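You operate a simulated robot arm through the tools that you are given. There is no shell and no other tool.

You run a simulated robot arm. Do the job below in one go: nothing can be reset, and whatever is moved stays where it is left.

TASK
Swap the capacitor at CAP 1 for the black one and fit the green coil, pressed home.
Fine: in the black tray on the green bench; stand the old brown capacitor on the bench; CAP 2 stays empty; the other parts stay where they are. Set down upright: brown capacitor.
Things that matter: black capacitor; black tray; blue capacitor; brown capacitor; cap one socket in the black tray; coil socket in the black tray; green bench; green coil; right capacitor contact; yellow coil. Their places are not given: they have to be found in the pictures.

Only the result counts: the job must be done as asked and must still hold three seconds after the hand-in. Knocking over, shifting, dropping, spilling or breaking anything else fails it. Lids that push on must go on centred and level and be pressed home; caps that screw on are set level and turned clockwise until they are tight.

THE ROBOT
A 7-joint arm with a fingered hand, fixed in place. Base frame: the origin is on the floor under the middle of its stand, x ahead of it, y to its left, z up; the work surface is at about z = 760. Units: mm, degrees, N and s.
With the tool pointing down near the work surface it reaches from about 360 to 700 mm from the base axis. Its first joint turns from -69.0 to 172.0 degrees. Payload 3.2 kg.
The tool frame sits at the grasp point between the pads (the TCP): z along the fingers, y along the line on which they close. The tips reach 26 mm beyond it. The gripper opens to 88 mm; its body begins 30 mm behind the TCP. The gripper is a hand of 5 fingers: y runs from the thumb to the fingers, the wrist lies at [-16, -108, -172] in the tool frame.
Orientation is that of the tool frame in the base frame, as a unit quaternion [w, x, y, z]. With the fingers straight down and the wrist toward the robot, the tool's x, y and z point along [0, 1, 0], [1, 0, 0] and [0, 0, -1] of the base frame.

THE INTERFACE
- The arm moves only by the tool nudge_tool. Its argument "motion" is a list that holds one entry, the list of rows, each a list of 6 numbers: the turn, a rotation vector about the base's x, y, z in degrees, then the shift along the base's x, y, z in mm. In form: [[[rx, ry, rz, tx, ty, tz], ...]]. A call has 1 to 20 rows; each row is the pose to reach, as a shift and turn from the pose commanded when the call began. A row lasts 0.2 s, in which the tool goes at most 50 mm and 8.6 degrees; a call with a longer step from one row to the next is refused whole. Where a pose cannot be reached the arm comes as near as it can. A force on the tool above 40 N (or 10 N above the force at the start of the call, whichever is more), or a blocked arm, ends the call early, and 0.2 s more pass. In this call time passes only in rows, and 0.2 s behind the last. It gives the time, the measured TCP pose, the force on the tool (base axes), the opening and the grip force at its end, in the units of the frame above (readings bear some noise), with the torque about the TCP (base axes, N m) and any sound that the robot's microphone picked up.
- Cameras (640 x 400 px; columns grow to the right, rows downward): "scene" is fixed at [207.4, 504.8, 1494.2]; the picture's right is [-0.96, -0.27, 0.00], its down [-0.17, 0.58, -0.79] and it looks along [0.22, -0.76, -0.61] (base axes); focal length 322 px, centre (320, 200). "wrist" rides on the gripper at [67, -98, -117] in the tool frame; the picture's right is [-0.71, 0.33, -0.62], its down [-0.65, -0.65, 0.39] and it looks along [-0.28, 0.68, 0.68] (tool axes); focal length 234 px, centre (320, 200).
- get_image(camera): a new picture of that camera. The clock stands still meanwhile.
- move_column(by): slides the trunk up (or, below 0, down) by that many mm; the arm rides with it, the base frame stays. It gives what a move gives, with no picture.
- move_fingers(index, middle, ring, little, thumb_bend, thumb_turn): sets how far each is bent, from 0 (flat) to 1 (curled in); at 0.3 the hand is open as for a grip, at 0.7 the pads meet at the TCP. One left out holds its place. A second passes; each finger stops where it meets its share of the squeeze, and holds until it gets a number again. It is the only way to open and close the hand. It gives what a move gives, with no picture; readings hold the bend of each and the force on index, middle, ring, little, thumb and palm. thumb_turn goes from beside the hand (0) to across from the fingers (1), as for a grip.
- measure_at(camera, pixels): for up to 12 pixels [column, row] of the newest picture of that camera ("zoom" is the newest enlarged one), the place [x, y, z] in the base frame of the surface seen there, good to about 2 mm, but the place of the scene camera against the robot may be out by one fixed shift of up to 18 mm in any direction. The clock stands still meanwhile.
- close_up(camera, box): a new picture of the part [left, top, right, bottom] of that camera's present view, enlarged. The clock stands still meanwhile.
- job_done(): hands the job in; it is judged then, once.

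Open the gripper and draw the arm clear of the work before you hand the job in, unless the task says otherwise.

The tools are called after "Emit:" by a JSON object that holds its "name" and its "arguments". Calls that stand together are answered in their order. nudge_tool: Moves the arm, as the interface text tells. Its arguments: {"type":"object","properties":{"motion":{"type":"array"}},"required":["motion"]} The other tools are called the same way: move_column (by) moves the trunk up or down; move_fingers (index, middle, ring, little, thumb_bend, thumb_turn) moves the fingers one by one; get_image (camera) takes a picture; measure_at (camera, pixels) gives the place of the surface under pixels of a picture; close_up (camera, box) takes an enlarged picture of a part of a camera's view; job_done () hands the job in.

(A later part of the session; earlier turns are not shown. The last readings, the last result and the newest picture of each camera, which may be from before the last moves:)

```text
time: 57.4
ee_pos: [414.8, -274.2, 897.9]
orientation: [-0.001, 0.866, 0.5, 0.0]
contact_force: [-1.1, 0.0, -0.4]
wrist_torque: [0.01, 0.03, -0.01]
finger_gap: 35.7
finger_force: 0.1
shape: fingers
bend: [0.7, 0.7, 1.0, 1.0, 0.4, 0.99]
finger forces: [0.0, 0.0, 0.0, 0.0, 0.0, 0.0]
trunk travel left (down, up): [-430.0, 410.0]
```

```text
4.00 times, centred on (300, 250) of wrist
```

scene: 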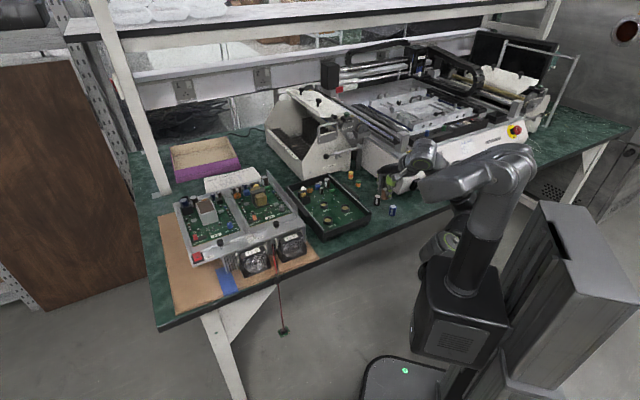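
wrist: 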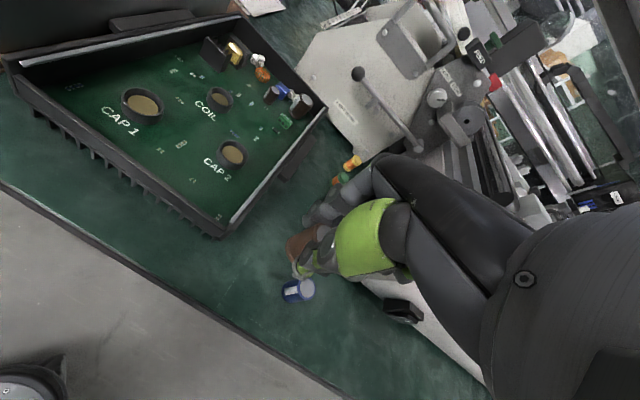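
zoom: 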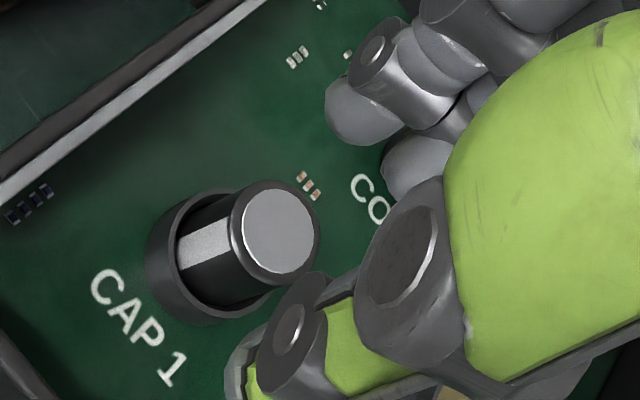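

The black capacitor is now within half a millimetre of where the brown one sat (disc at (271,264)) and did not give under 20 N: it is home. I open the fingers to 0.5 and move at height over the tray toward the green coil near (362,-556), turning to yaw -45.

Emit:
{"name": "move_fingers", "arguments": {"index": 0.5, "middle": 0.5, "thumb_bend": 0.5, "thumb_turn": 1.0}}

Emit:
{"name": "nudge_tool", "arguments": {"motion": [[[0, 0, -2, -7, -38, 0], [0, 0, -4, -14, -78, 0], [0, 0, -6, -21, -118, 0], [0, 0, -9, -29, -158, 0], [0, 0, -12, -37, -198, 0], [0, 0, -15, -45, -240, 0], [0, 0, -15, -52, -282, 0], [0, 0, -15, -52, -282, 0]]]}}

Emit:
{"name": "get_image", "arguments": {"camera": "wrist"}}

Emit:
{"name": "get_image", "arguments": {"camera": "scene"}}

```text
time: 58.4
ee_pos: [414.2, -273.8, 898.3]
orientation: [0.001, 0.866, 0.5, 0.0]
contact_force: [0.1, -0.7, -0.1]
wrist_torque: [-0.02, -0.03, -0.02]
finger_gap: 46.1
finger_force: 0.0
shape: fingers
bend: [0.5, 0.5, 1.0, 1.0, 0.5, 1.0]
finger forces: [0.0, 0.0, 0.0, 0.0, 0.0, 0.1]
trunk travel left (down, up): [-430.0, 410.0]
```

```text
time: 60.2
ee_pos: [362.6, -552.3, 895.2]
orientation: [0.0, 0.924, 0.383, -0.001]
contact_force: [0.1, 0.1, 0.0]
wrist_torque: [-0.02, 0.0, 0.0]
finger_gap: 45.7
finger_force: 0.0
shape: fingers
bend: [0.5, 0.5, 1.0, 1.0, 0.5, 1.0]
finger forces: [0.0, 0.0, 0.0, 0.0, 0.0, 0.1]
trunk travel left (down, up): [-430.0, 410.0]
```

```text
taken
```

wrist: 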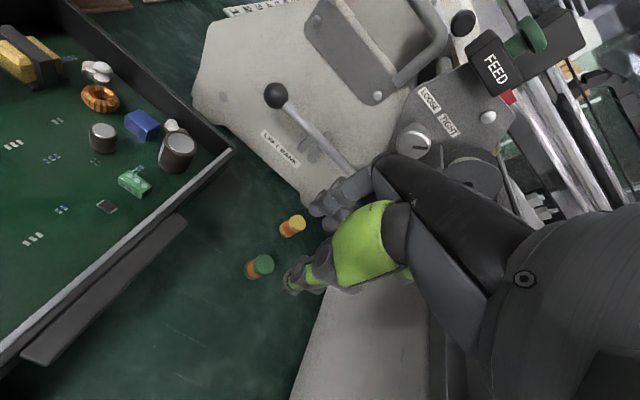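

```text
taken
```

scene: 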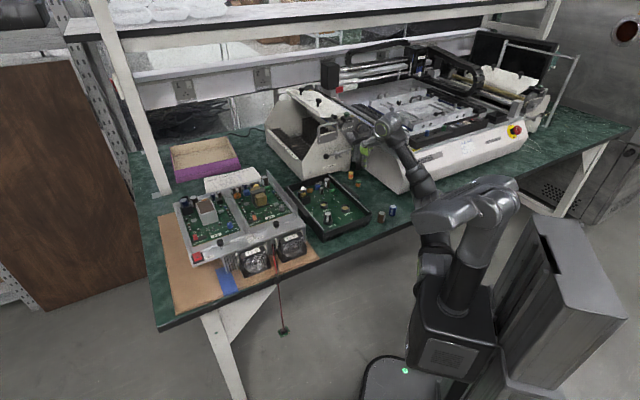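

The hand is above the green coil with the machine's lever and the white box nearby. I enlarge both views to check clearances and measure the coil.

Emit:
{"name": "close_up", "arguments": {"camera": "scene", "box": [320, 110, 432, 190]}}

Emit:
{"name": "close_up", "arguments": {"camera": "wrist", "box": [220, 180, 340, 300]}}

```text
5.00 times, centred on (376, 150) of scene
```

zoom: 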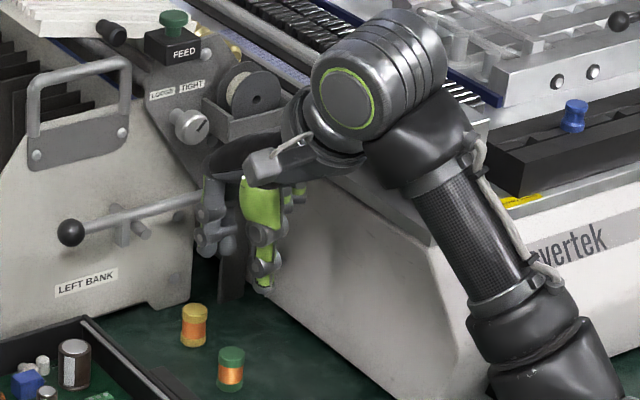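

```text
3.33 times, centred on (280, 240) of wrist
```

zoom: 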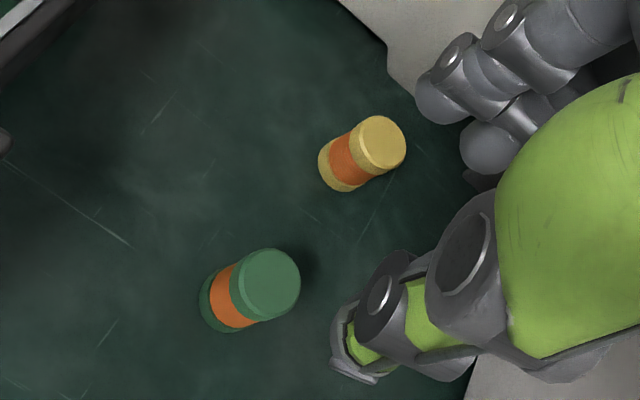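

The forearm stays clear of the white box. I measure the machine's nearest features (lever end, panel corner) and the coil from the wrist zoom.

Emit:
{"name": "measure_at", "arguments": {"camera": "zoom", "pixels": [[270, 284], [245, 284], [293, 284], [270, 258], [270, 310], [255, 268], [285, 300], [380, 145], [345, 385], [395, 60], [440, 110], [490, 150]]}}

Emit:
{"name": "measure_at", "arguments": {"camera": "scene", "pixels": [[352, 150], [348, 151], [349, 166], [335, 155], [362, 150], [356, 165], [375, 175], [345, 140], [350, 135], [365, 168], [380, 160], [358, 150]]}}

```text
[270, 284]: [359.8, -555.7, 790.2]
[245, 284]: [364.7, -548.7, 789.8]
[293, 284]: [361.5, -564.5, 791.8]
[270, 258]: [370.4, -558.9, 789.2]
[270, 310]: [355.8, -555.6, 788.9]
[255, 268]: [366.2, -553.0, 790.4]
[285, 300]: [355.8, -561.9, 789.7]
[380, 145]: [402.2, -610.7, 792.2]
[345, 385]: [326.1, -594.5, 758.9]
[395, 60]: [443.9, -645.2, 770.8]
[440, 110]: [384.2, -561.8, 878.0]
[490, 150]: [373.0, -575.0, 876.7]
```

```text
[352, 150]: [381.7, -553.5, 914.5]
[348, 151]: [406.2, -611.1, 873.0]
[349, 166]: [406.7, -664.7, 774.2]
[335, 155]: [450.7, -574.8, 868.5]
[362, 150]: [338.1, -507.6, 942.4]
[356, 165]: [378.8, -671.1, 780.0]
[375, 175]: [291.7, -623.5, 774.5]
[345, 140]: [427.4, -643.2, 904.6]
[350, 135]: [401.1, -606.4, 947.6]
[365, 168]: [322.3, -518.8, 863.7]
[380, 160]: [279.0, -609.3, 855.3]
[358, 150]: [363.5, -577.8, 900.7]
```

Coil centre averages (362,-556.9), top ≈790; the lever end is near (420,-616,879), about 25 mm beyond the fingers' reach at yaw -45. I pre-close slightly to gap ~38 and re-read the pose with a null move.

Emit:
{"name": "move_fingers", "arguments": {"index": 0.53, "middle": 0.53, "thumb_bend": 0.53}}

Emit:
{"name": "nudge_tool", "arguments": {"motion": [[[0, 0, 0, 0, 0, 0]]]}}

```text
time: 61.2
ee_pos: [362.2, -553.7, 895.9]
orientation: [-0.001, 0.924, 0.383, 0.0]
contact_force: [0.7, 0.5, 0.0]
wrist_torque: [0.05, -0.02, -0.01]
finger_gap: 39.8
finger_force: 0.0
shape: fingers
bend: [0.53, 0.53, 1.0, 1.0, 0.53, 1.0]
finger forces: [0.0, 0.1, 0.1, 0.1, 0.0, 0.0]
trunk travel left (down, up): [-430.0, 410.0]
```

```text
time: 61.6
ee_pos: [362.2, -552.8, 895.3]
orientation: [0.0, 0.924, 0.383, 0.0]
contact_force: [1.0, -0.4, 0.1]
wrist_torque: [-0.01, 0.01, 0.01]
finger_gap: 39.8
finger_force: 0.0
shape: fingers
bend: [0.53, 0.53, 1.0, 1.0, 0.53, 1.0]
finger forces: [0.1, 0.0, 0.0, 0.1, 0.0, 0.1]
trunk travel left (down, up): [-430.0, 410.0]
```

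TCP reads (362.3,-552.9,895.4), about 4 mm short in y. I correct by -4 mm in y while descending to about z 850 and re-read.

Emit:
{"name": "nudge_tool", "arguments": {"motion": [[[0, 0, 0, 0, -4, -5], [0, 0, 0, 0, -4, -20], [0, 0, 0, 0, -4, -35], [0, 0, 0, 0, -4, -45], [0, 0, 0, 0, -4, -45]]]}}

Emit:
{"name": "close_up", "arguments": {"camera": "scene", "box": [336, 140, 400, 190]}}

Emit:
{"name": "close_up", "arguments": {"camera": "wrist", "box": [240, 180, 400, 300]}}

```text
time: 62.8
ee_pos: [362.2, -558.6, 852.5]
orientation: [0.0, 0.924, 0.383, 0.0]
contact_force: [-0.1, -0.4, -0.8]
wrist_torque: [0.02, 0.0, -0.02]
finger_gap: 39.4
finger_force: 0.1
shape: fingers
bend: [0.53, 0.53, 1.0, 1.0, 0.53, 1.0]
finger forces: [0.0, 0.0, 0.0, 0.0, 0.0, 0.0]
trunk travel left (down, up): [-430.0, 410.0]
```

```text
8.00 times, centred on (368, 165) of scene
```

zoom: 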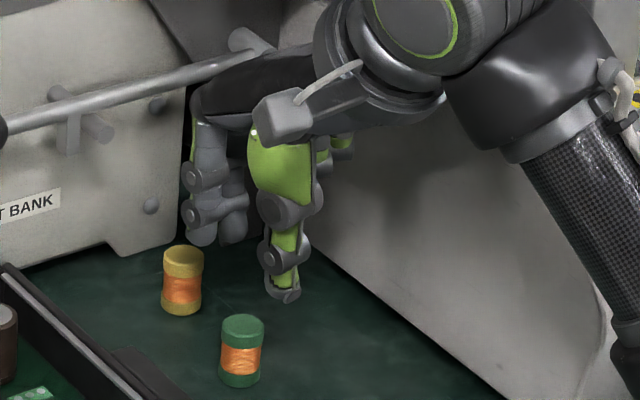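

```text
3.33 times, centred on (320, 240) of wrist
```

zoom: 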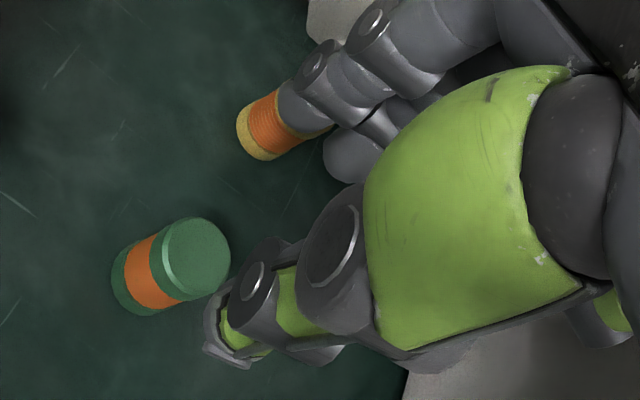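

The lever rod's end (zoom (255,40)) looks close to the knuckles at (225,70). I measure rod and hand points there before going lower.

Emit:
{"name": "close_up", "arguments": {"camera": "scene", "box": [340, 135, 380, 165]}}

Emit:
{"name": "measure_at", "arguments": {"camera": "zoom", "pixels": [[60, 190], [130, 150], [200, 110], [240, 95], [265, 80], [190, 230], [150, 250], [170, 330], [130, 360], [240, 180], [110, 300], [100, 230]]}}

```text
13.33 times, centred on (360, 150) of scene
```

zoom: 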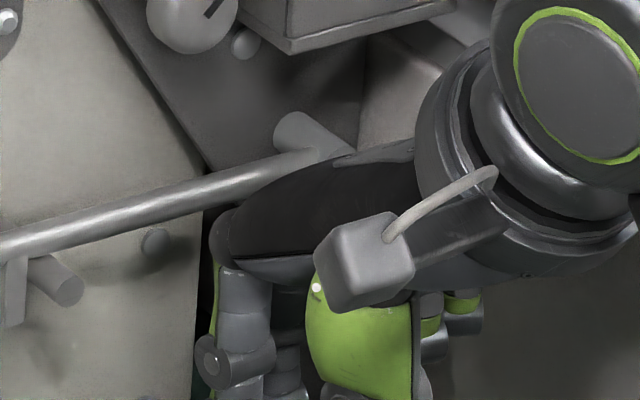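

```text
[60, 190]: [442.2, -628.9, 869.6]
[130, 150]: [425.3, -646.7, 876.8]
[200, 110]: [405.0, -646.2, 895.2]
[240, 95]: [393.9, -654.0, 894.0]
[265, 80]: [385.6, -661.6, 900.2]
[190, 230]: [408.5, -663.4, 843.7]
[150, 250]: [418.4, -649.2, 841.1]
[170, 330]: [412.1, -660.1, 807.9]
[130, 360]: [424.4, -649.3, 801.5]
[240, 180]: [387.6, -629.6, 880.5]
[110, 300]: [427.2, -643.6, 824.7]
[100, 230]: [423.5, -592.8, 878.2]
```

The rod lies in the plane x−y≈1036 (n≈732) at z≈885. I measure the hand's foremost points (knuckle and finger back) for clearance.

Emit:
{"name": "measure_at", "arguments": {"camera": "zoom", "pixels": [[222, 240], [216, 255], [228, 228], [240, 240], [212, 280], [212, 300], [203, 365], [210, 385], [235, 300], [300, 200]]}}

```text
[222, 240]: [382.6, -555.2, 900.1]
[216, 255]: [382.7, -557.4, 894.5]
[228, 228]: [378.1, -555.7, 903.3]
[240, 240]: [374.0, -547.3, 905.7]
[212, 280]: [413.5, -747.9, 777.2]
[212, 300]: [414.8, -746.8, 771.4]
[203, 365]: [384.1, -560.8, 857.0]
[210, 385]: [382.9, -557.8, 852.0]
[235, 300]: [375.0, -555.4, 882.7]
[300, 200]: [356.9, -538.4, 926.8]
```

The knuckles reach n≈681 versus the rod at n≈726–732, so about 40 mm of clearance. I re-read the pose and re-measure the coil in a fresh wrist zoom before descending.

Emit:
{"name": "nudge_tool", "arguments": {"motion": [[[0, 0, 0, 0, 0, 0]]]}}

Emit:
{"name": "close_up", "arguments": {"camera": "wrist", "box": [240, 200, 340, 280]}}

```text
time: 63.2
ee_pos: [362.6, -558.9, 852.3]
orientation: [0.0, 0.924, 0.382, 0.0]
contact_force: [0.2, -0.3, -0.7]
wrist_torque: [0.03, -0.02, 0.03]
finger_gap: 39.8
finger_force: 0.1
shape: fingers
bend: [0.53, 0.53, 1.0, 1.0, 0.53, 1.0]
finger forces: [0.1, 0.0, 0.0, 0.0, 0.0, 0.0]
trunk travel left (down, up): [-430.0, 410.0]
```

```text
5.00 times, centred on (290, 240) of wrist
```

zoom: 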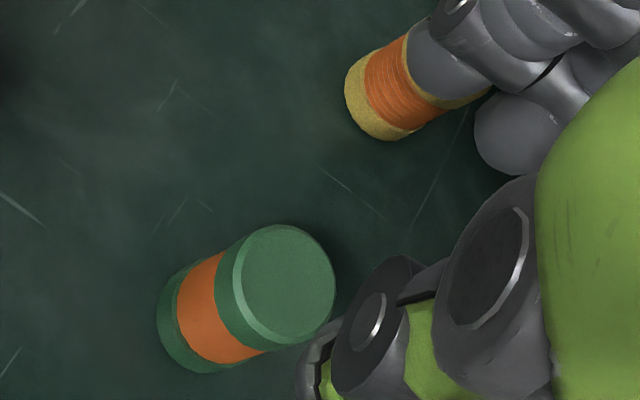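

The coil top disc is centred at about (287,283) in this zoom. I measure symmetric points across it.

Emit:
{"name": "measure_at", "arguments": {"camera": "zoom", "pixels": [[287, 283], [255, 283], [320, 283], [287, 245], [287, 322], [265, 260], [310, 306], [265, 306], [310, 260], [190, 340], [215, 300], [420, 110]]}}

```text
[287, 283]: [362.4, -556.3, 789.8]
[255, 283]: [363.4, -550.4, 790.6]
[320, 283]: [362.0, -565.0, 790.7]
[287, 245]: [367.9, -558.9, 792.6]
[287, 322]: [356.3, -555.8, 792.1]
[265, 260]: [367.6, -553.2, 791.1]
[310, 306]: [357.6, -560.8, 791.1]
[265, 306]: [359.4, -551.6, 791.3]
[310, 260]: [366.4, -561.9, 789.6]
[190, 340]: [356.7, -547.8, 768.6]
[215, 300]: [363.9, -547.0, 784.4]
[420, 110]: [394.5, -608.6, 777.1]
```

Coil centre is (362.5,-557.1), top z≈791; the TCP needs +1.7 in y. I descend to TCP z≈804 in steps.

Emit:
{"name": "nudge_tool", "arguments": {"motion": [[[0, 0, 0, 0, 1.7, -5], [0, 0, 0, 0, 1.7, -15], [0, 0, 0, 0, 1.7, -27], [0, 0, 0, 0, 1.7, -38], [0, 0, 0, 0, 1.7, -45], [0, 0, 0, 0, 1.7, -48.5], [0, 0, 0, 0, 1.7, -48.5]]]}}

Emit:
{"name": "close_up", "arguments": {"camera": "scene", "box": [336, 150, 384, 190]}}

Emit:
{"name": "close_up", "arguments": {"camera": "wrist", "box": [240, 180, 400, 300]}}

```text
time: 64.8
ee_pos: [359.7, -554.7, 805.9]
orientation: [0.002, 0.924, 0.382, 0.0]
contact_force: [-0.8, 0.4, -1.0]
wrist_torque: [0.01, -0.02, -0.01]
finger_gap: 39.7
finger_force: 0.1
shape: fingers
bend: [0.53, 0.53, 1.0, 1.0, 0.53, 1.0]
finger forces: [0.0, 0.0, 0.0, 0.0, 0.0, 0.1]
trunk travel left (down, up): [-430.0, 410.0]
```

```text
10.00 times, centred on (360, 170) of scene
```

zoom: 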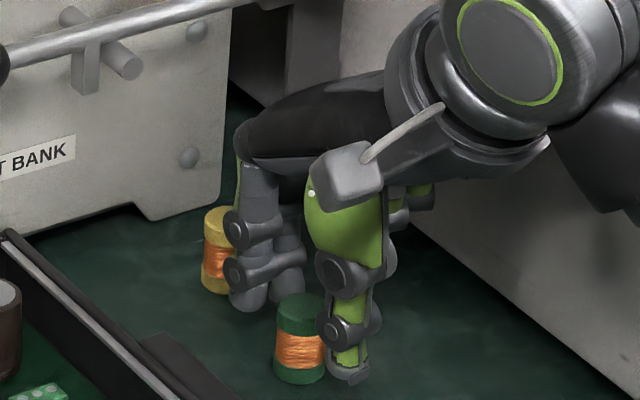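

```text
3.33 times, centred on (320, 240) of wrist
```

zoom: 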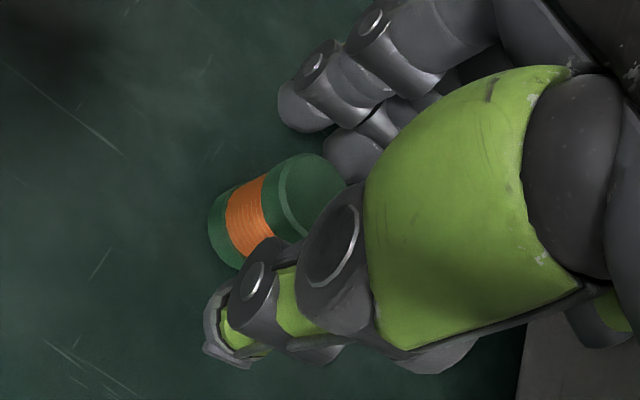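

The reading (359.7,-554.7,805.9) is about 3.5 mm short along the reach direction, with no contact force. I re-read with a null move to see the settled pose.

Emit:
{"name": "nudge_tool", "arguments": {"motion": [[[0, 0, 0, 0, 0, 0], [0, 0, 0, 0, 0, 0]]]}}

Emit:
{"name": "close_up", "arguments": {"camera": "scene", "box": [346, 165, 378, 190]}}

```text
time: 65.4
ee_pos: [359.2, -554.6, 807.0]
orientation: [0.001, 0.924, 0.383, 0.0]
contact_force: [0.5, 0.0, 0.2]
wrist_torque: [0.03, -0.03, -0.02]
finger_gap: 39.4
finger_force: 0.0
shape: fingers
bend: [0.53, 0.53, 1.0, 1.0, 0.53, 1.0]
finger forces: [0.0, 0.0, 0.1, 0.0, 0.0, 0.0]
trunk travel left (down, up): [-430.0, 410.0]
```

```text
16.00 times, centred on (362, 178) of scene
```

zoom: 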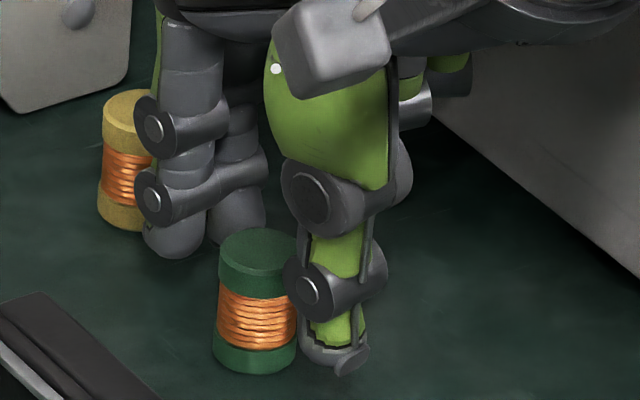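

The hand is (3.2,-2.5,-2.7) mm off the target over the coil, though clear all round. I nudge by that amount.

Emit:
{"name": "nudge_tool", "arguments": {"motion": [[[0, 0, 0, 1.6, -1.2, -1], [0, 0, 0, 3.2, -2.5, -2], [0, 0, 0, 3.2, -2.5, -2]]]}}

Emit:
{"name": "nudge_tool", "arguments": {"motion": [[[0, 0, 0, 0, 0, 0]]]}}

```text
time: 66.2
ee_pos: [364.4, -558.2, 805.6]
orientation: [0.003, 0.924, 0.382, 0.001]
contact_force: [-0.4, 0.8, 1.0]
wrist_torque: [0.01, -0.03, -0.03]
finger_gap: 39.7
finger_force: 0.0
shape: fingers
bend: [0.53, 0.53, 1.0, 1.0, 0.53, 1.0]
finger forces: [0.0, 0.1, 0.0, 0.0, 0.0, 0.0]
trunk travel left (down, up): [-430.0, 410.0]
```

```text
time: 66.6
ee_pos: [363.8, -558.2, 804.7]
orientation: [0.003, 0.924, 0.383, 0.001]
contact_force: [-0.2, -0.3, -0.6]
wrist_torque: [-0.03, -0.04, 0.03]
finger_gap: 39.6
finger_force: 0.0
shape: fingers
bend: [0.53, 0.53, 1.0, 1.0, 0.53, 1.0]
finger forces: [0.0, 0.0, 0.0, 0.1, 0.1, 0.0]
trunk travel left (down, up): [-430.0, 410.0]
```

Now (364.1,-558.2,805.1), slightly beyond. I correct by (-1.3,+1.0) and re-read.

Emit:
{"name": "nudge_tool", "arguments": {"motion": [[[0, 0, 0, -1.3, 1.0, 0], [0, 0, 0, -1.3, 1.0, 0]]]}}

Emit:
{"name": "close_up", "arguments": {"camera": "wrist", "box": [260, 200, 360, 280]}}

Emit:
{"name": "close_up", "arguments": {"camera": "scene", "box": [346, 165, 378, 190]}}

```text
time: 67.2
ee_pos: [362.9, -557.6, 804.1]
orientation: [0.003, 0.924, 0.383, 0.0]
contact_force: [0.4, 0.7, -0.4]
wrist_torque: [-0.02, 0.0, 0.0]
finger_gap: 39.7
finger_force: 0.0
shape: fingers
bend: [0.53, 0.53, 1.0, 1.0, 0.53, 1.0]
finger forces: [0.0, 0.0, 0.1, 0.0, 0.0, 0.0]
trunk travel left (down, up): [-430.0, 410.0]
```

```text
5.00 times, centred on (310, 240) of wrist
```

zoom: 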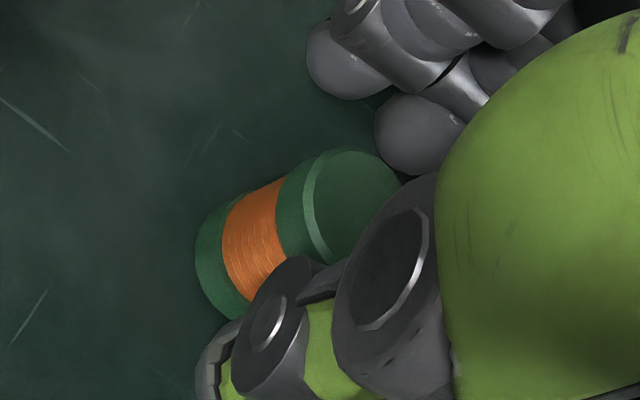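

```text
16.00 times, centred on (362, 178) of scene
```

zoom: 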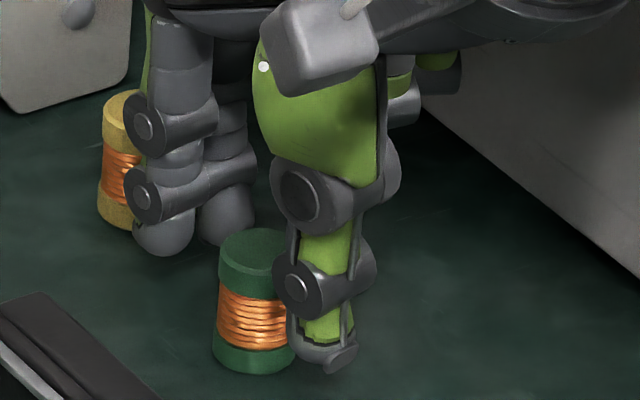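

The pose is centred (362.9,-557.6,804.1). I close thumb, index and middle in stages.

Emit:
{"name": "move_fingers", "arguments": {"index": 0.6, "middle": 0.6, "thumb_bend": 0.6}}

Emit:
{"name": "move_fingers", "arguments": {"index": 0.62, "middle": 0.62, "thumb_bend": 0.62}}

Emit:
{"name": "close_up", "arguments": {"camera": "scene", "box": [346, 165, 378, 190]}}

```text
time: 68.2
ee_pos: [364.3, -558.0, 804.6]
orientation: [0.001, 0.924, 0.382, -0.001]
contact_force: [0.6, 0.0, 0.0]
wrist_torque: [-0.02, 0.01, 0.03]
finger_gap: 24.8
finger_force: 0.0
shape: fingers
bend: [0.6, 0.6, 1.0, 1.0, 0.6, 1.0]
finger forces: [0.1, 0.0, 0.1, 0.1, 0.1, 0.1]
trunk travel left (down, up): [-430.0, 410.0]
```

```text
time: 69.2
ee_pos: [361.9, -557.7, 804.5]
orientation: [0.001, 0.924, 0.382, 0.0]
contact_force: [0.1, -1.1, -0.3]
wrist_torque: [0.05, 0.0, 0.02]
finger_gap: 20.5
finger_force: 0.2
shape: fingers
bend: [0.62, 0.62, 1.0, 1.0, 0.62, 1.0]
finger forces: [0.0, 0.2, 0.0, 0.1, 0.1, 0.0]
trunk travel left (down, up): [-430.0, 410.0]
```

```text
16.00 times, centred on (362, 178) of scene
```

zoom: 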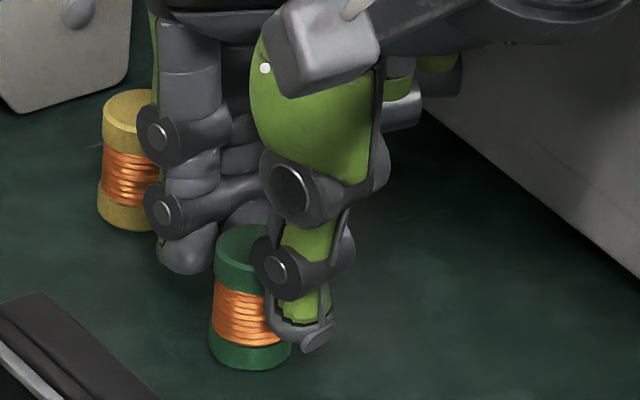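

The thumb has just reached the coil and it stands upright. I continue closing to a firm grip.

Emit:
{"name": "move_fingers", "arguments": {"index": 0.64, "middle": 0.64, "thumb_bend": 0.64}}

Emit:
{"name": "close_up", "arguments": {"camera": "scene", "box": [346, 165, 378, 190]}}

```text
time: 70.2
ee_pos: [361.6, -557.7, 803.7]
orientation: [0.001, 0.924, 0.383, 0.0]
contact_force: [0.3, -0.2, 0.1]
wrist_torque: [0.01, 0.0, 0.03]
finger_gap: 18.7
finger_force: 0.4
shape: fingers
bend: [0.63, 0.63, 1.0, 1.0, 0.63, 1.0]
finger forces: [0.4, 0.7, 0.0, 0.1, 1.1, 0.0]
trunk travel left (down, up): [-430.0, 410.0]
```

```text
16.00 times, centred on (362, 178) of scene
```

zoom: 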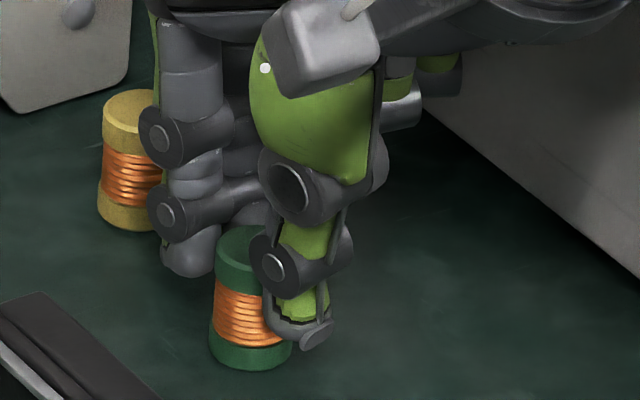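

All three fingers touch evenly. I firm the grip and lift the coil straight up.

Emit:
{"name": "move_fingers", "arguments": {"index": 0.71, "middle": 0.71, "thumb_bend": 0.71}}

Emit:
{"name": "nudge_tool", "arguments": {"motion": [[[0, 0, 0, 0, 0, 3], [0, 0, 0, 0, 0, 8], [0, 0, 0, 0, 0, 20], [0, 0, 0, 0, 0, 40], [0, 0, 0, 0, 0, 65], [0, 0, 0, 0, 0, 85], [0, 0, 0, 0, 0, 85]]]}}

Emit:
{"name": "close_up", "arguments": {"camera": "scene", "box": [340, 145, 388, 175]}}

Emit:
{"name": "close_up", "arguments": {"camera": "wrist", "box": [240, 180, 400, 300]}}

```text
time: 71.2
ee_pos: [361.5, -558.7, 803.8]
orientation: [0.0, 0.924, 0.383, -0.001]
contact_force: [-0.4, 0.9, 1.5]
wrist_torque: [0.01, -0.01, 0.0]
finger_gap: 16.2
finger_force: 7.7
shape: fingers
bend: [0.66, 0.65, 1.0, 1.0, 0.65, 1.0]
finger forces: [3.5, 4.0, 0.0, 0.1, 7.6, 0.0]
trunk travel left (down, up): [-430.0, 410.0]
```

```text
time: 72.8
ee_pos: [363.5, -559.3, 889.0]
orientation: [0.0, 0.924, 0.382, 0.0]
contact_force: [-0.3, -0.9, -0.2]
wrist_torque: [0.0, 0.01, 0.0]
finger_gap: 16.0
finger_force: 7.5
shape: fingers
bend: [0.66, 0.65, 1.0, 1.0, 0.65, 1.0]
finger forces: [3.5, 4.0, 0.0, 0.0, 7.4, 0.1]
trunk travel left (down, up): [-430.0, 410.0]
```

```text
13.33 times, centred on (364, 160) of scene
```

zoom: 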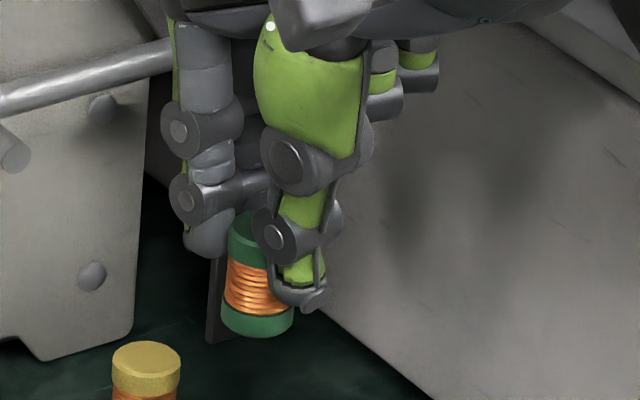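

```text
3.33 times, centred on (320, 240) of wrist
```

zoom: 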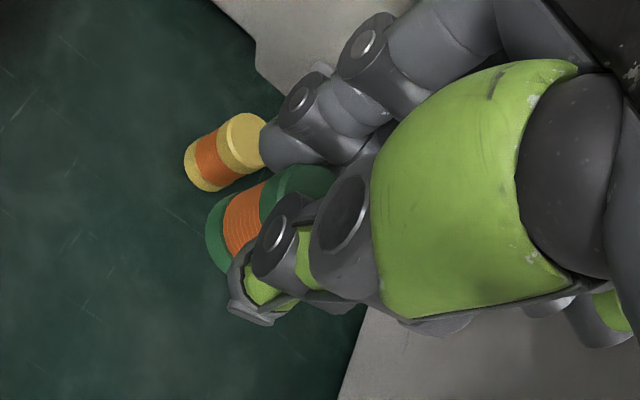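

The coil is held upright. I carry it at z≈889 over the tray to hover above the coil socket near (451,-364), keeping yaw -45.

Emit:
{"name": "nudge_tool", "arguments": {"motion": [[[0, 0, 0, 5, 12, 2], [0, 0, 0, 20, 48, 4], [0, 0, 0, 36, 84, 4], [0, 0, 0, 53, 122, 4], [0, 0, 0, 70, 160, 4], [0, 0, 0, 84, 188, 4], [0, 0, 0, 88, 195, 4], [0, 0, 0, 88, 195, 4]]]}}

Emit:
{"name": "close_up", "arguments": {"camera": "wrist", "box": [220, 200, 380, 320]}}

Emit:
{"name": "close_up", "arguments": {"camera": "scene", "box": [300, 165, 364, 215]}}

```text
time: 74.6
ee_pos: [450.2, -362.0, 892.0]
orientation: [0.0, 0.924, 0.383, 0.0]
contact_force: [0.0, 0.6, -1.2]
wrist_torque: [-0.02, 0.01, 0.02]
finger_gap: 15.8
finger_force: 7.6
shape: fingers
bend: [0.66, 0.65, 1.0, 1.0, 0.65, 1.0]
finger forces: [3.5, 3.9, 0.0, 0.0, 7.3, 0.0]
trunk travel left (down, up): [-430.0, 410.0]
```

```text
3.33 times, centred on (300, 260) of wrist
```

zoom: 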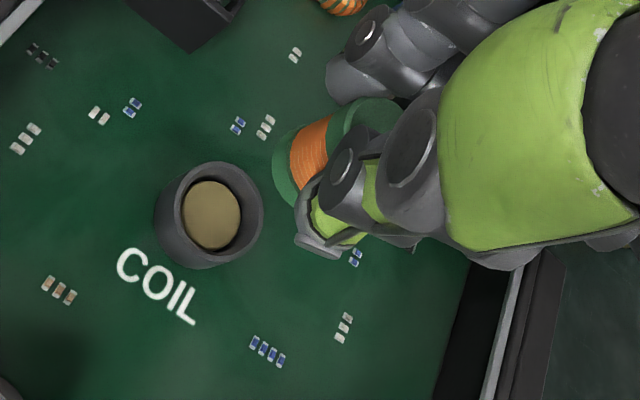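

```text
8.00 times, centred on (332, 190) of scene
```

zoom: 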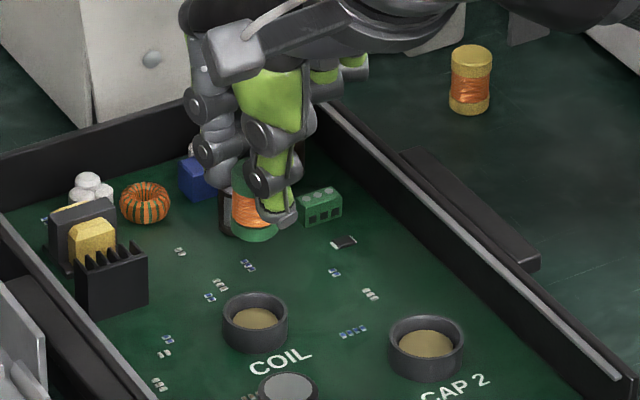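

The coil socket is in plain view in the wrist image. I enlarge it to measure its centre from rim and contact points.

Emit:
{"name": "close_up", "arguments": {"camera": "wrist", "box": [250, 215, 330, 275]}}

```text
6.67 times, centred on (290, 245) of wrist
```

zoom: 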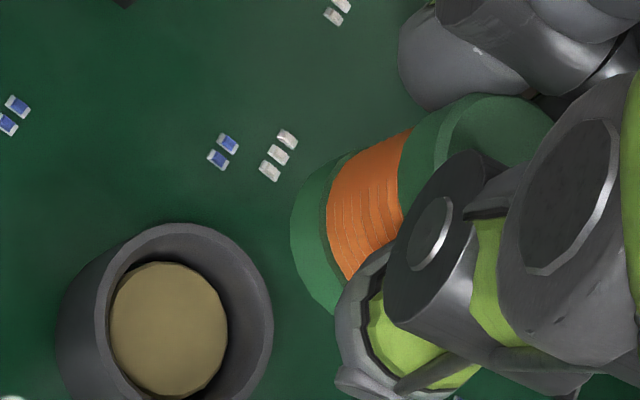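

The socket's lower rim is cut off; I shift the crop slightly and then measure.

Emit:
{"name": "close_up", "arguments": {"camera": "wrist", "box": [240, 230, 320, 290]}}

Emit:
{"name": "measure_at", "arguments": {"camera": "zoom", "pixels": [[235, 230], [180, 230], [288, 230], [235, 170], [235, 290], [250, 130], [250, 320], [165, 225], [336, 220], [190, 150], [312, 290], [312, 155]]}}

```text
6.67 times, centred on (280, 260) of wrist
```

zoom: 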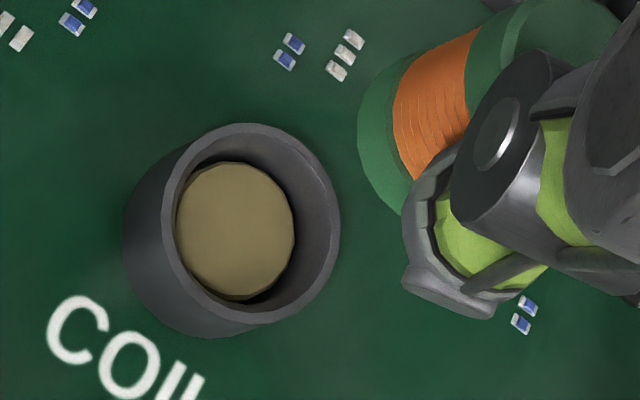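

```text
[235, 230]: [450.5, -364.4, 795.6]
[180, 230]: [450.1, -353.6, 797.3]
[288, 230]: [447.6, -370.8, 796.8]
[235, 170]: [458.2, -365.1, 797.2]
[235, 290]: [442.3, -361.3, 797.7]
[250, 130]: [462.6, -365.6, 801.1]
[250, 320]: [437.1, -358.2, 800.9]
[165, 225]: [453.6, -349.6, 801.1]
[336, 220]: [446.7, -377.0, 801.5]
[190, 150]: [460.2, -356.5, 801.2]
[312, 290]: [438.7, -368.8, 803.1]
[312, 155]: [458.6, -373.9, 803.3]
```

The socket centre averages (449.9,-363.0) with rim z≈801. I lower to about TCP 850 (coil bottom ~4 mm above the rim) and check alignment.

Emit:
{"name": "nudge_tool", "arguments": {"motion": [[[0, 0, 0, 0, -0.5, -15], [0, 0, 0, 0, -0.5, -30], [0, 0, 0, 0, -0.5, -40], [0, 0, 0, 0, -0.5, -42], [0, 0, 0, 0, -0.5, -42]]]}}

Emit:
{"name": "close_up", "arguments": {"camera": "scene", "box": [308, 190, 340, 210]}}

Emit:
{"name": "close_up", "arguments": {"camera": "wrist", "box": [260, 210, 340, 270]}}

```text
time: 75.8
ee_pos: [453.3, -364.7, 848.7]
orientation: [0.001, 0.924, 0.382, 0.0]
contact_force: [0.8, 0.1, -0.4]
wrist_torque: [0.0, -0.02, -0.01]
finger_gap: 15.9
finger_force: 7.2
shape: fingers
bend: [0.66, 0.65, 1.0, 1.0, 0.65, 1.0]
finger forces: [3.7, 4.0, 0.0, 0.0, 7.1, 0.0]
trunk travel left (down, up): [-430.0, 410.0]
```

```text
16.00 times, centred on (324, 200) of scene
```

zoom: 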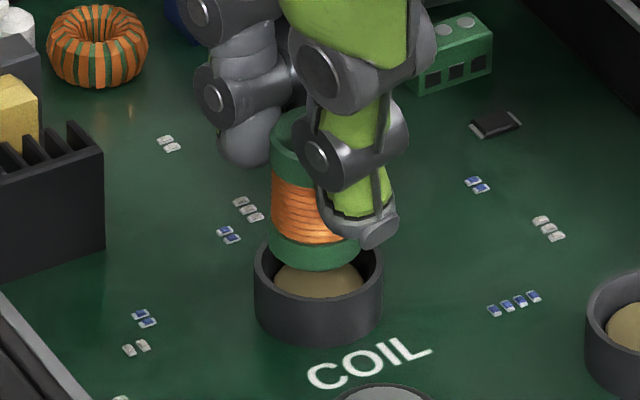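

```text
6.67 times, centred on (300, 240) of wrist
```

zoom: 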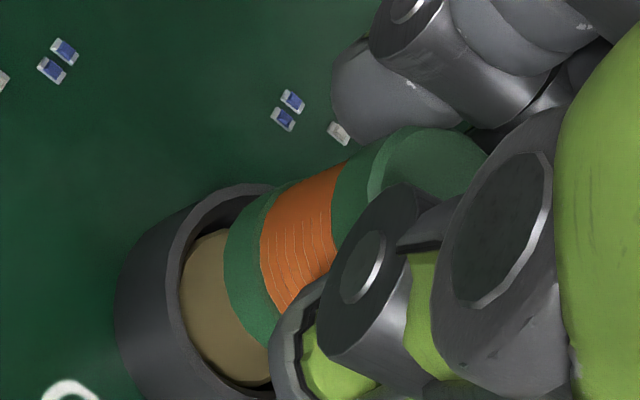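

The reading is now (453.3,-364.7): about 3.8 mm past the socket along the reach direction, so alignment needs care. I measure coil and rim points in a wrist zoom.

Emit:
{"name": "close_up", "arguments": {"camera": "wrist", "box": [260, 220, 320, 265]}}

Emit:
{"name": "measure_at", "arguments": {"camera": "zoom", "pixels": [[240, 250], [250, 300], [290, 180], [290, 220], [330, 160], [420, 120], [450, 100], [180, 260], [175, 220], [230, 165], [195, 300], [270, 330]]}}

```text
8.89 times, centred on (290, 242) of wrist
```

zoom: 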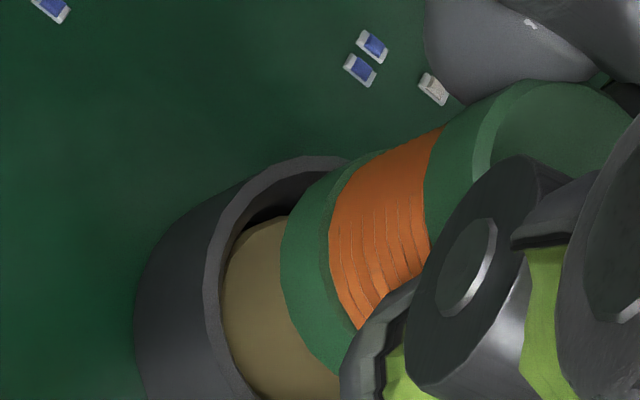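

```text
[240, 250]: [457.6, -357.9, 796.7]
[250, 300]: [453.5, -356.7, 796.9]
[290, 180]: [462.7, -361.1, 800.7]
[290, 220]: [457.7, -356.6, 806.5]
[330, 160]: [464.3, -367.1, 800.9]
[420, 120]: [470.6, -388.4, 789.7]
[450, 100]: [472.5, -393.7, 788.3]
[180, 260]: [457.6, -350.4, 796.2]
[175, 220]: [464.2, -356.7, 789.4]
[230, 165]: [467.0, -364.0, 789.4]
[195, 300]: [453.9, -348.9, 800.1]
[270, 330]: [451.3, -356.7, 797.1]
```

I measure points on the coil's own surfaces (bottom flange, winding, top disc) in this zoom to find its axis relative to the socket.

Emit:
{"name": "measure_at", "arguments": {"camera": "zoom", "pixels": [[300, 270], [308, 225], [325, 195], [300, 310], [320, 345], [350, 170], [345, 260], [380, 220], [450, 180], [540, 130], [580, 120], [560, 100]]}}

```text
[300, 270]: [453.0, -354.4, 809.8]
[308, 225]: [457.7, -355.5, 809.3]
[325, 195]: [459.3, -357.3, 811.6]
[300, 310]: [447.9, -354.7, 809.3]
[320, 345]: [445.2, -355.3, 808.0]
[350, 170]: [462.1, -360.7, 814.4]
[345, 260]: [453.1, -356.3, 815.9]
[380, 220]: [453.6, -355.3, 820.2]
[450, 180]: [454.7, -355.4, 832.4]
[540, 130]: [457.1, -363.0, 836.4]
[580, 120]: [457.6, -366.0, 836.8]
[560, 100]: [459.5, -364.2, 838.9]
```

The coil's axis fits to about (452.2,-365.2) and the socket to (449.9,-363.0). I shift (-2.3,+2.2) at this height and re-check.

Emit:
{"name": "nudge_tool", "arguments": {"motion": [[[0, 0, 0, -1.2, 1.1, 0], [0, 0, 0, -2.3, 2.2, 0], [0, 0, 0, -2.3, 2.2, 0]]]}}

Emit:
{"name": "close_up", "arguments": {"camera": "scene", "box": [310, 195, 342, 215]}}

Emit:
{"name": "close_up", "arguments": {"camera": "wrist", "box": [255, 220, 315, 265]}}

```text
time: 76.6
ee_pos: [449.8, -362.9, 849.0]
orientation: [-0.001, 0.924, 0.383, 0.0]
contact_force: [0.1, -0.8, -0.5]
wrist_torque: [-0.03, -0.02, -0.04]
finger_gap: 15.8
finger_force: 7.1
shape: fingers
bend: [0.66, 0.65, 1.0, 1.0, 0.65, 1.0]
finger forces: [3.7, 3.9, 0.0, 0.0, 7.2, 0.1]
trunk travel left (down, up): [-430.0, 410.0]
```

```text
16.00 times, centred on (326, 205) of scene
```

zoom: 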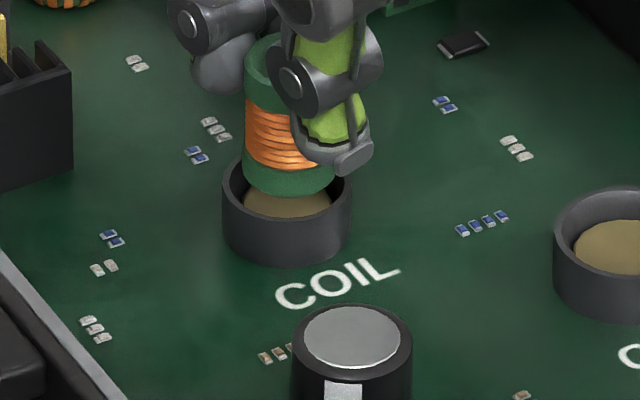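

```text
8.89 times, centred on (285, 242) of wrist
```

zoom: 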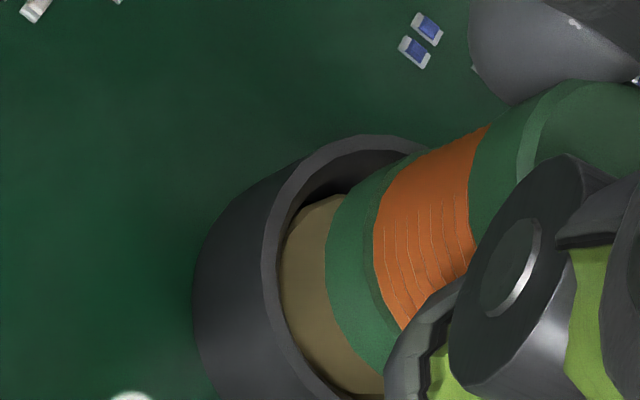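

The scene shows coil centre x≈289 versus rim centre x≈286, within a millimetre. I measure coil and rim in the wrist zoom again to check the other direction.

Emit:
{"name": "measure_at", "arguments": {"camera": "zoom", "pixels": [[345, 270], [350, 230], [370, 195], [345, 310], [365, 345], [400, 168], [500, 190], [420, 250], [270, 250], [330, 150], [270, 300], [400, 140]]}}

```text
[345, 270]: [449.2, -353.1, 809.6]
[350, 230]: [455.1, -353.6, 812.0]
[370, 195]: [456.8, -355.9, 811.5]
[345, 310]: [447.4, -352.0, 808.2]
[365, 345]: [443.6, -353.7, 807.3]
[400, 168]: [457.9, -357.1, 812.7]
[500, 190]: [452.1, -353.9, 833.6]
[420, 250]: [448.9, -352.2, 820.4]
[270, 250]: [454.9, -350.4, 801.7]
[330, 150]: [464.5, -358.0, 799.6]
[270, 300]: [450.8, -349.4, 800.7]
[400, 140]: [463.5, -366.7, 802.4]
```

Coil axis now fits (449.4,-363.4), socket about (450.2,-362.8): I add (+0.8,+0.4) and lower in small rows to bring the bottom to rim level.

Emit:
{"name": "nudge_tool", "arguments": {"motion": [[[0, 0, 0, 0.8, 0.4, 0], [0, 0, 0, 0.8, 0.4, -1], [0, 0, 0, 0.8, 0.4, -2], [0, 0, 0, 0.8, 0.4, -3], [0, 0, 0, 0.8, 0.4, -3]]]}}

Emit:
{"name": "close_up", "arguments": {"camera": "scene", "box": [310, 195, 342, 215]}}

Emit:
{"name": "close_up", "arguments": {"camera": "wrist", "box": [255, 220, 315, 265]}}

```text
time: 77.8
ee_pos: [451.1, -362.3, 845.1]
orientation: [0.0, 0.924, 0.383, 0.0]
contact_force: [0.6, -0.7, -0.1]
wrist_torque: [-0.02, -0.01, -0.03]
finger_gap: 15.9
finger_force: 7.3
shape: fingers
bend: [0.66, 0.65, 1.0, 1.0, 0.65, 1.0]
finger forces: [3.6, 4.0, 0.0, 0.1, 7.2, 0.1]
trunk travel left (down, up): [-430.0, 410.0]
```

```text
16.00 times, centred on (326, 205) of scene
```

zoom: 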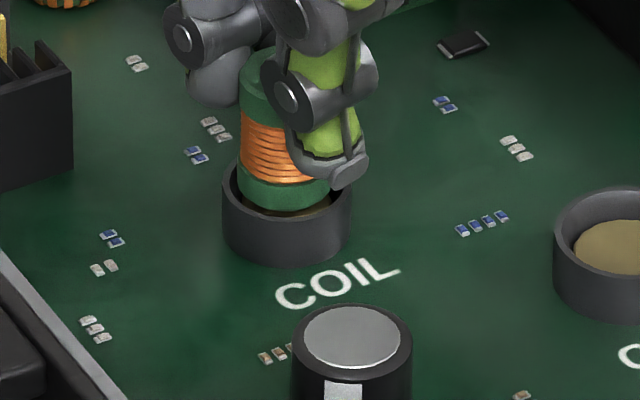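

```text
8.89 times, centred on (285, 242) of wrist
```

zoom: 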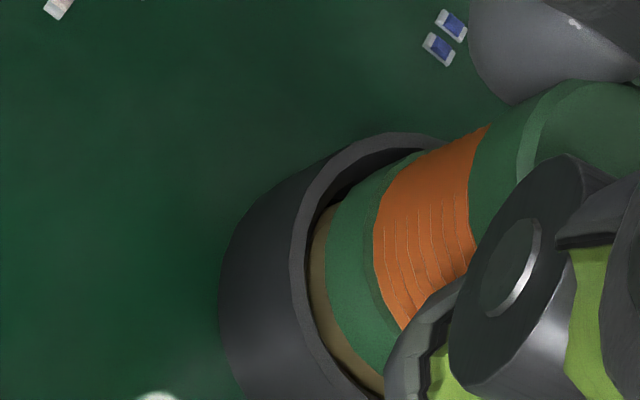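

The coil's base is now nested at the rim, with a thin even crescent of contact visible. I continue down in 0.5 mm rows.

Emit:
{"name": "nudge_tool", "arguments": {"motion": [[[0, 0, 0, -0.3, 0, -0.5], [0, 0, 0, -0.3, 0, -1], [0, 0, 0, -0.3, 0, -1.5], [0, 0, 0, -0.3, 0, -2], [0, 0, 0, -0.3, 0, -2.5], [0, 0, 0, -0.3, 0, -3], [0, 0, 0, -0.3, 0, -3]]]}}

Emit:
{"name": "close_up", "arguments": {"camera": "scene", "box": [310, 195, 342, 215]}}

Emit:
{"name": "close_up", "arguments": {"camera": "wrist", "box": [255, 220, 315, 265]}}

```text
time: 79.4
ee_pos: [450.9, -361.7, 842.4]
orientation: [0.0, 0.924, 0.382, 0.0]
contact_force: [0.6, -0.4, -1.2]
wrist_torque: [0.02, -0.03, -0.01]
finger_gap: 16.0
finger_force: 6.4
shape: fingers
bend: [0.66, 0.65, 1.0, 1.0, 0.65, 1.0]
finger forces: [3.6, 4.1, 0.0, 0.0, 7.3, 0.0]
trunk travel left (down, up): [-430.0, 410.0]
```

```text
16.00 times, centred on (326, 205) of scene
```

zoom: 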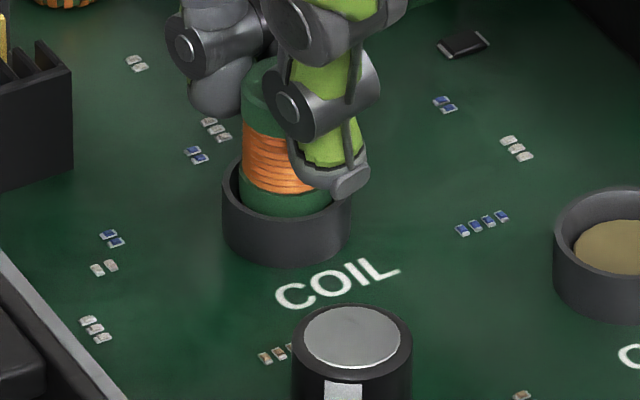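

```text
8.89 times, centred on (285, 242) of wrist
```

zoom: 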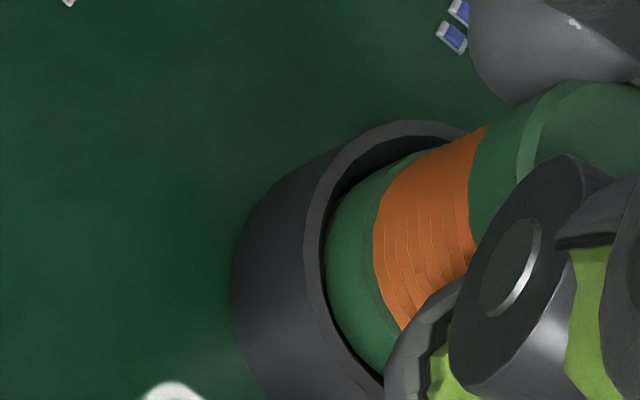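

It has entered the socket with no force (TCP 842.4). I continue down in 0.5 mm rows.

Emit:
{"name": "nudge_tool", "arguments": {"motion": [[[0, 0, 0, 0, 0, -0.5], [0, 0, 0, 0, 0, -1], [0, 0, 0, 0, 0, -1.5], [0, 0, 0, 0, 0, -2], [0, 0, 0, 0, 0, -2.5], [0, 0, 0, 0, 0, -2.5]]]}}

Emit:
{"name": "close_up", "arguments": {"camera": "scene", "box": [310, 195, 342, 215]}}

```text
time: 80.8
ee_pos: [450.1, -362.6, 840.7]
orientation: [0.001, 0.924, 0.383, 0.0]
contact_force: [0.9, 0.1, 2.7]
wrist_torque: [0.01, 0.0, -0.01]
finger_gap: 15.6
finger_force: 7.9
shape: fingers
bend: [0.66, 0.65, 1.0, 1.0, 0.65, 1.0]
finger forces: [3.8, 4.0, 0.0, 0.0, 7.2, 0.0]
trunk travel left (down, up): [-430.0, 410.0]
```

```text
16.00 times, centred on (326, 205) of scene
```

zoom: 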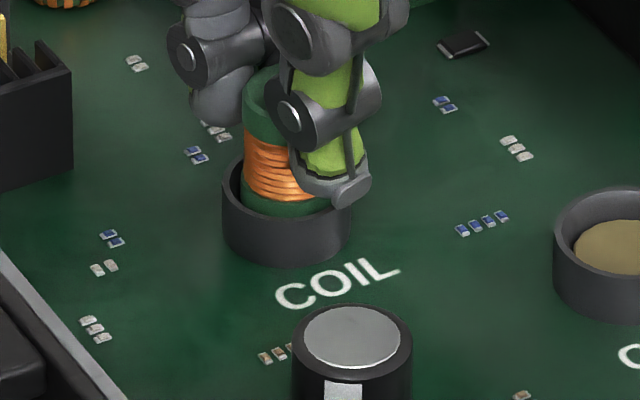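

2.7 N appears as it meets the contact. I keep pressing in 0.5 mm rows.

Emit:
{"name": "nudge_tool", "arguments": {"motion": [[[0, 0, 0, 0, 0, -0.5], [0, 0, 0, 0, 0, -1], [0, 0, 0, 0, 0, -1.5], [0, 0, 0, 0, 0, -2], [0, 0, 0, 0, 0, -2]]]}}

Emit:
{"name": "nudge_tool", "arguments": {"motion": [[[0, 0, 0, 0, 0, -0.5], [0, 0, 0, 0, 0, -1], [0, 0, 0, 0, 0, -1.5], [0, 0, 0, 0, 0, -1.5]]]}}

Emit:
{"name": "close_up", "arguments": {"camera": "scene", "box": [310, 195, 342, 215]}}

```text
time: 82.0
ee_pos: [449.4, -361.2, 838.3]
orientation: [0.0, 0.924, 0.382, 0.0]
contact_force: [0.1, -0.7, 0.3]
wrist_torque: [0.02, -0.03, 0.0]
finger_gap: 15.8
finger_force: 8.0
shape: fingers
bend: [0.66, 0.65, 1.0, 1.0, 0.65, 1.0]
finger forces: [3.6, 4.1, 0.0, 0.0, 7.5, 0.1]
trunk travel left (down, up): [-430.0, 410.0]
```

```text
time: 83.0
ee_pos: [451.5, -363.3, 837.0]
orientation: [-0.001, 0.924, 0.382, 0.0]
contact_force: [0.7, -0.6, -1.4]
wrist_torque: [-0.01, 0.03, -0.02]
finger_gap: 15.9
finger_force: 7.6
shape: fingers
bend: [0.66, 0.65, 1.0, 1.0, 0.65, 1.0]
finger forces: [3.6, 4.2, 0.0, 0.0, 7.4, 0.1]
trunk travel left (down, up): [-430.0, 410.0]
```

```text
16.00 times, centred on (326, 205) of scene
```

zoom: 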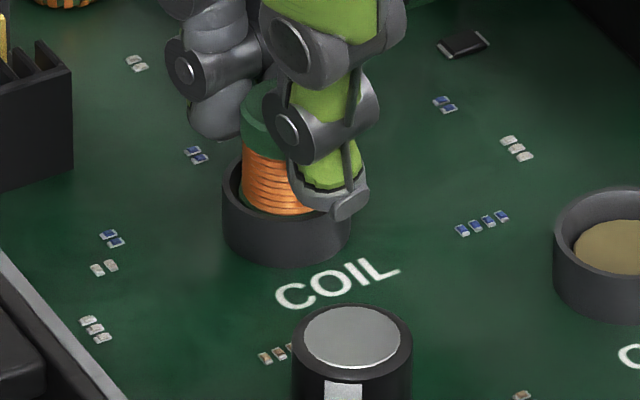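

It slides freely (TCP 837) and the lower flange is inside the socket. I continue until it bottoms out.

Emit:
{"name": "nudge_tool", "arguments": {"motion": [[[0, 0, 0, 0, 0, -0.5], [0, 0, 0, 0, 0, -1], [0, 0, 0, 0, 0, -1.5], [0, 0, 0, 0, 0, -1.5]]]}}

```text
time: 84.0
ee_pos: [450.4, -362.9, 835.8]
orientation: [0.0, 0.924, 0.382, 0.0]
contact_force: [0.3, -0.3, 0.4]
wrist_torque: [0.01, -0.03, 0.02]
finger_gap: 16.1
finger_force: 7.6
shape: fingers
bend: [0.66, 0.65, 1.0, 1.0, 0.65, 1.0]
finger forces: [3.7, 4.2, 0.0, 0.1, 7.4, 0.0]
trunk travel left (down, up): [-430.0, 410.0]
```

Still free at TCP 835.8. I go on in 0.5 mm rows, 1.5 mm at a time.

Emit:
{"name": "nudge_tool", "arguments": {"motion": [[[0, 0, 0, 0, 0, -0.5], [0, 0, 0, 0, 0, -1], [0, 0, 0, 0, 0, -1.5], [0, 0, 0, 0, 0, -1.5]]]}}

```text
time: 85.0
ee_pos: [451.3, -361.7, 834.4]
orientation: [0.0, 0.924, 0.383, 0.0]
contact_force: [0.3, -0.8, 1.7]
wrist_torque: [0.01, 0.03, 0.01]
finger_gap: 16.0
finger_force: 7.8
shape: fingers
bend: [0.66, 0.65, 1.0, 1.0, 0.65, 1.0]
finger forces: [3.9, 4.4, 0.0, 0.0, 7.3, 0.1]
trunk travel left (down, up): [-430.0, 410.0]
```

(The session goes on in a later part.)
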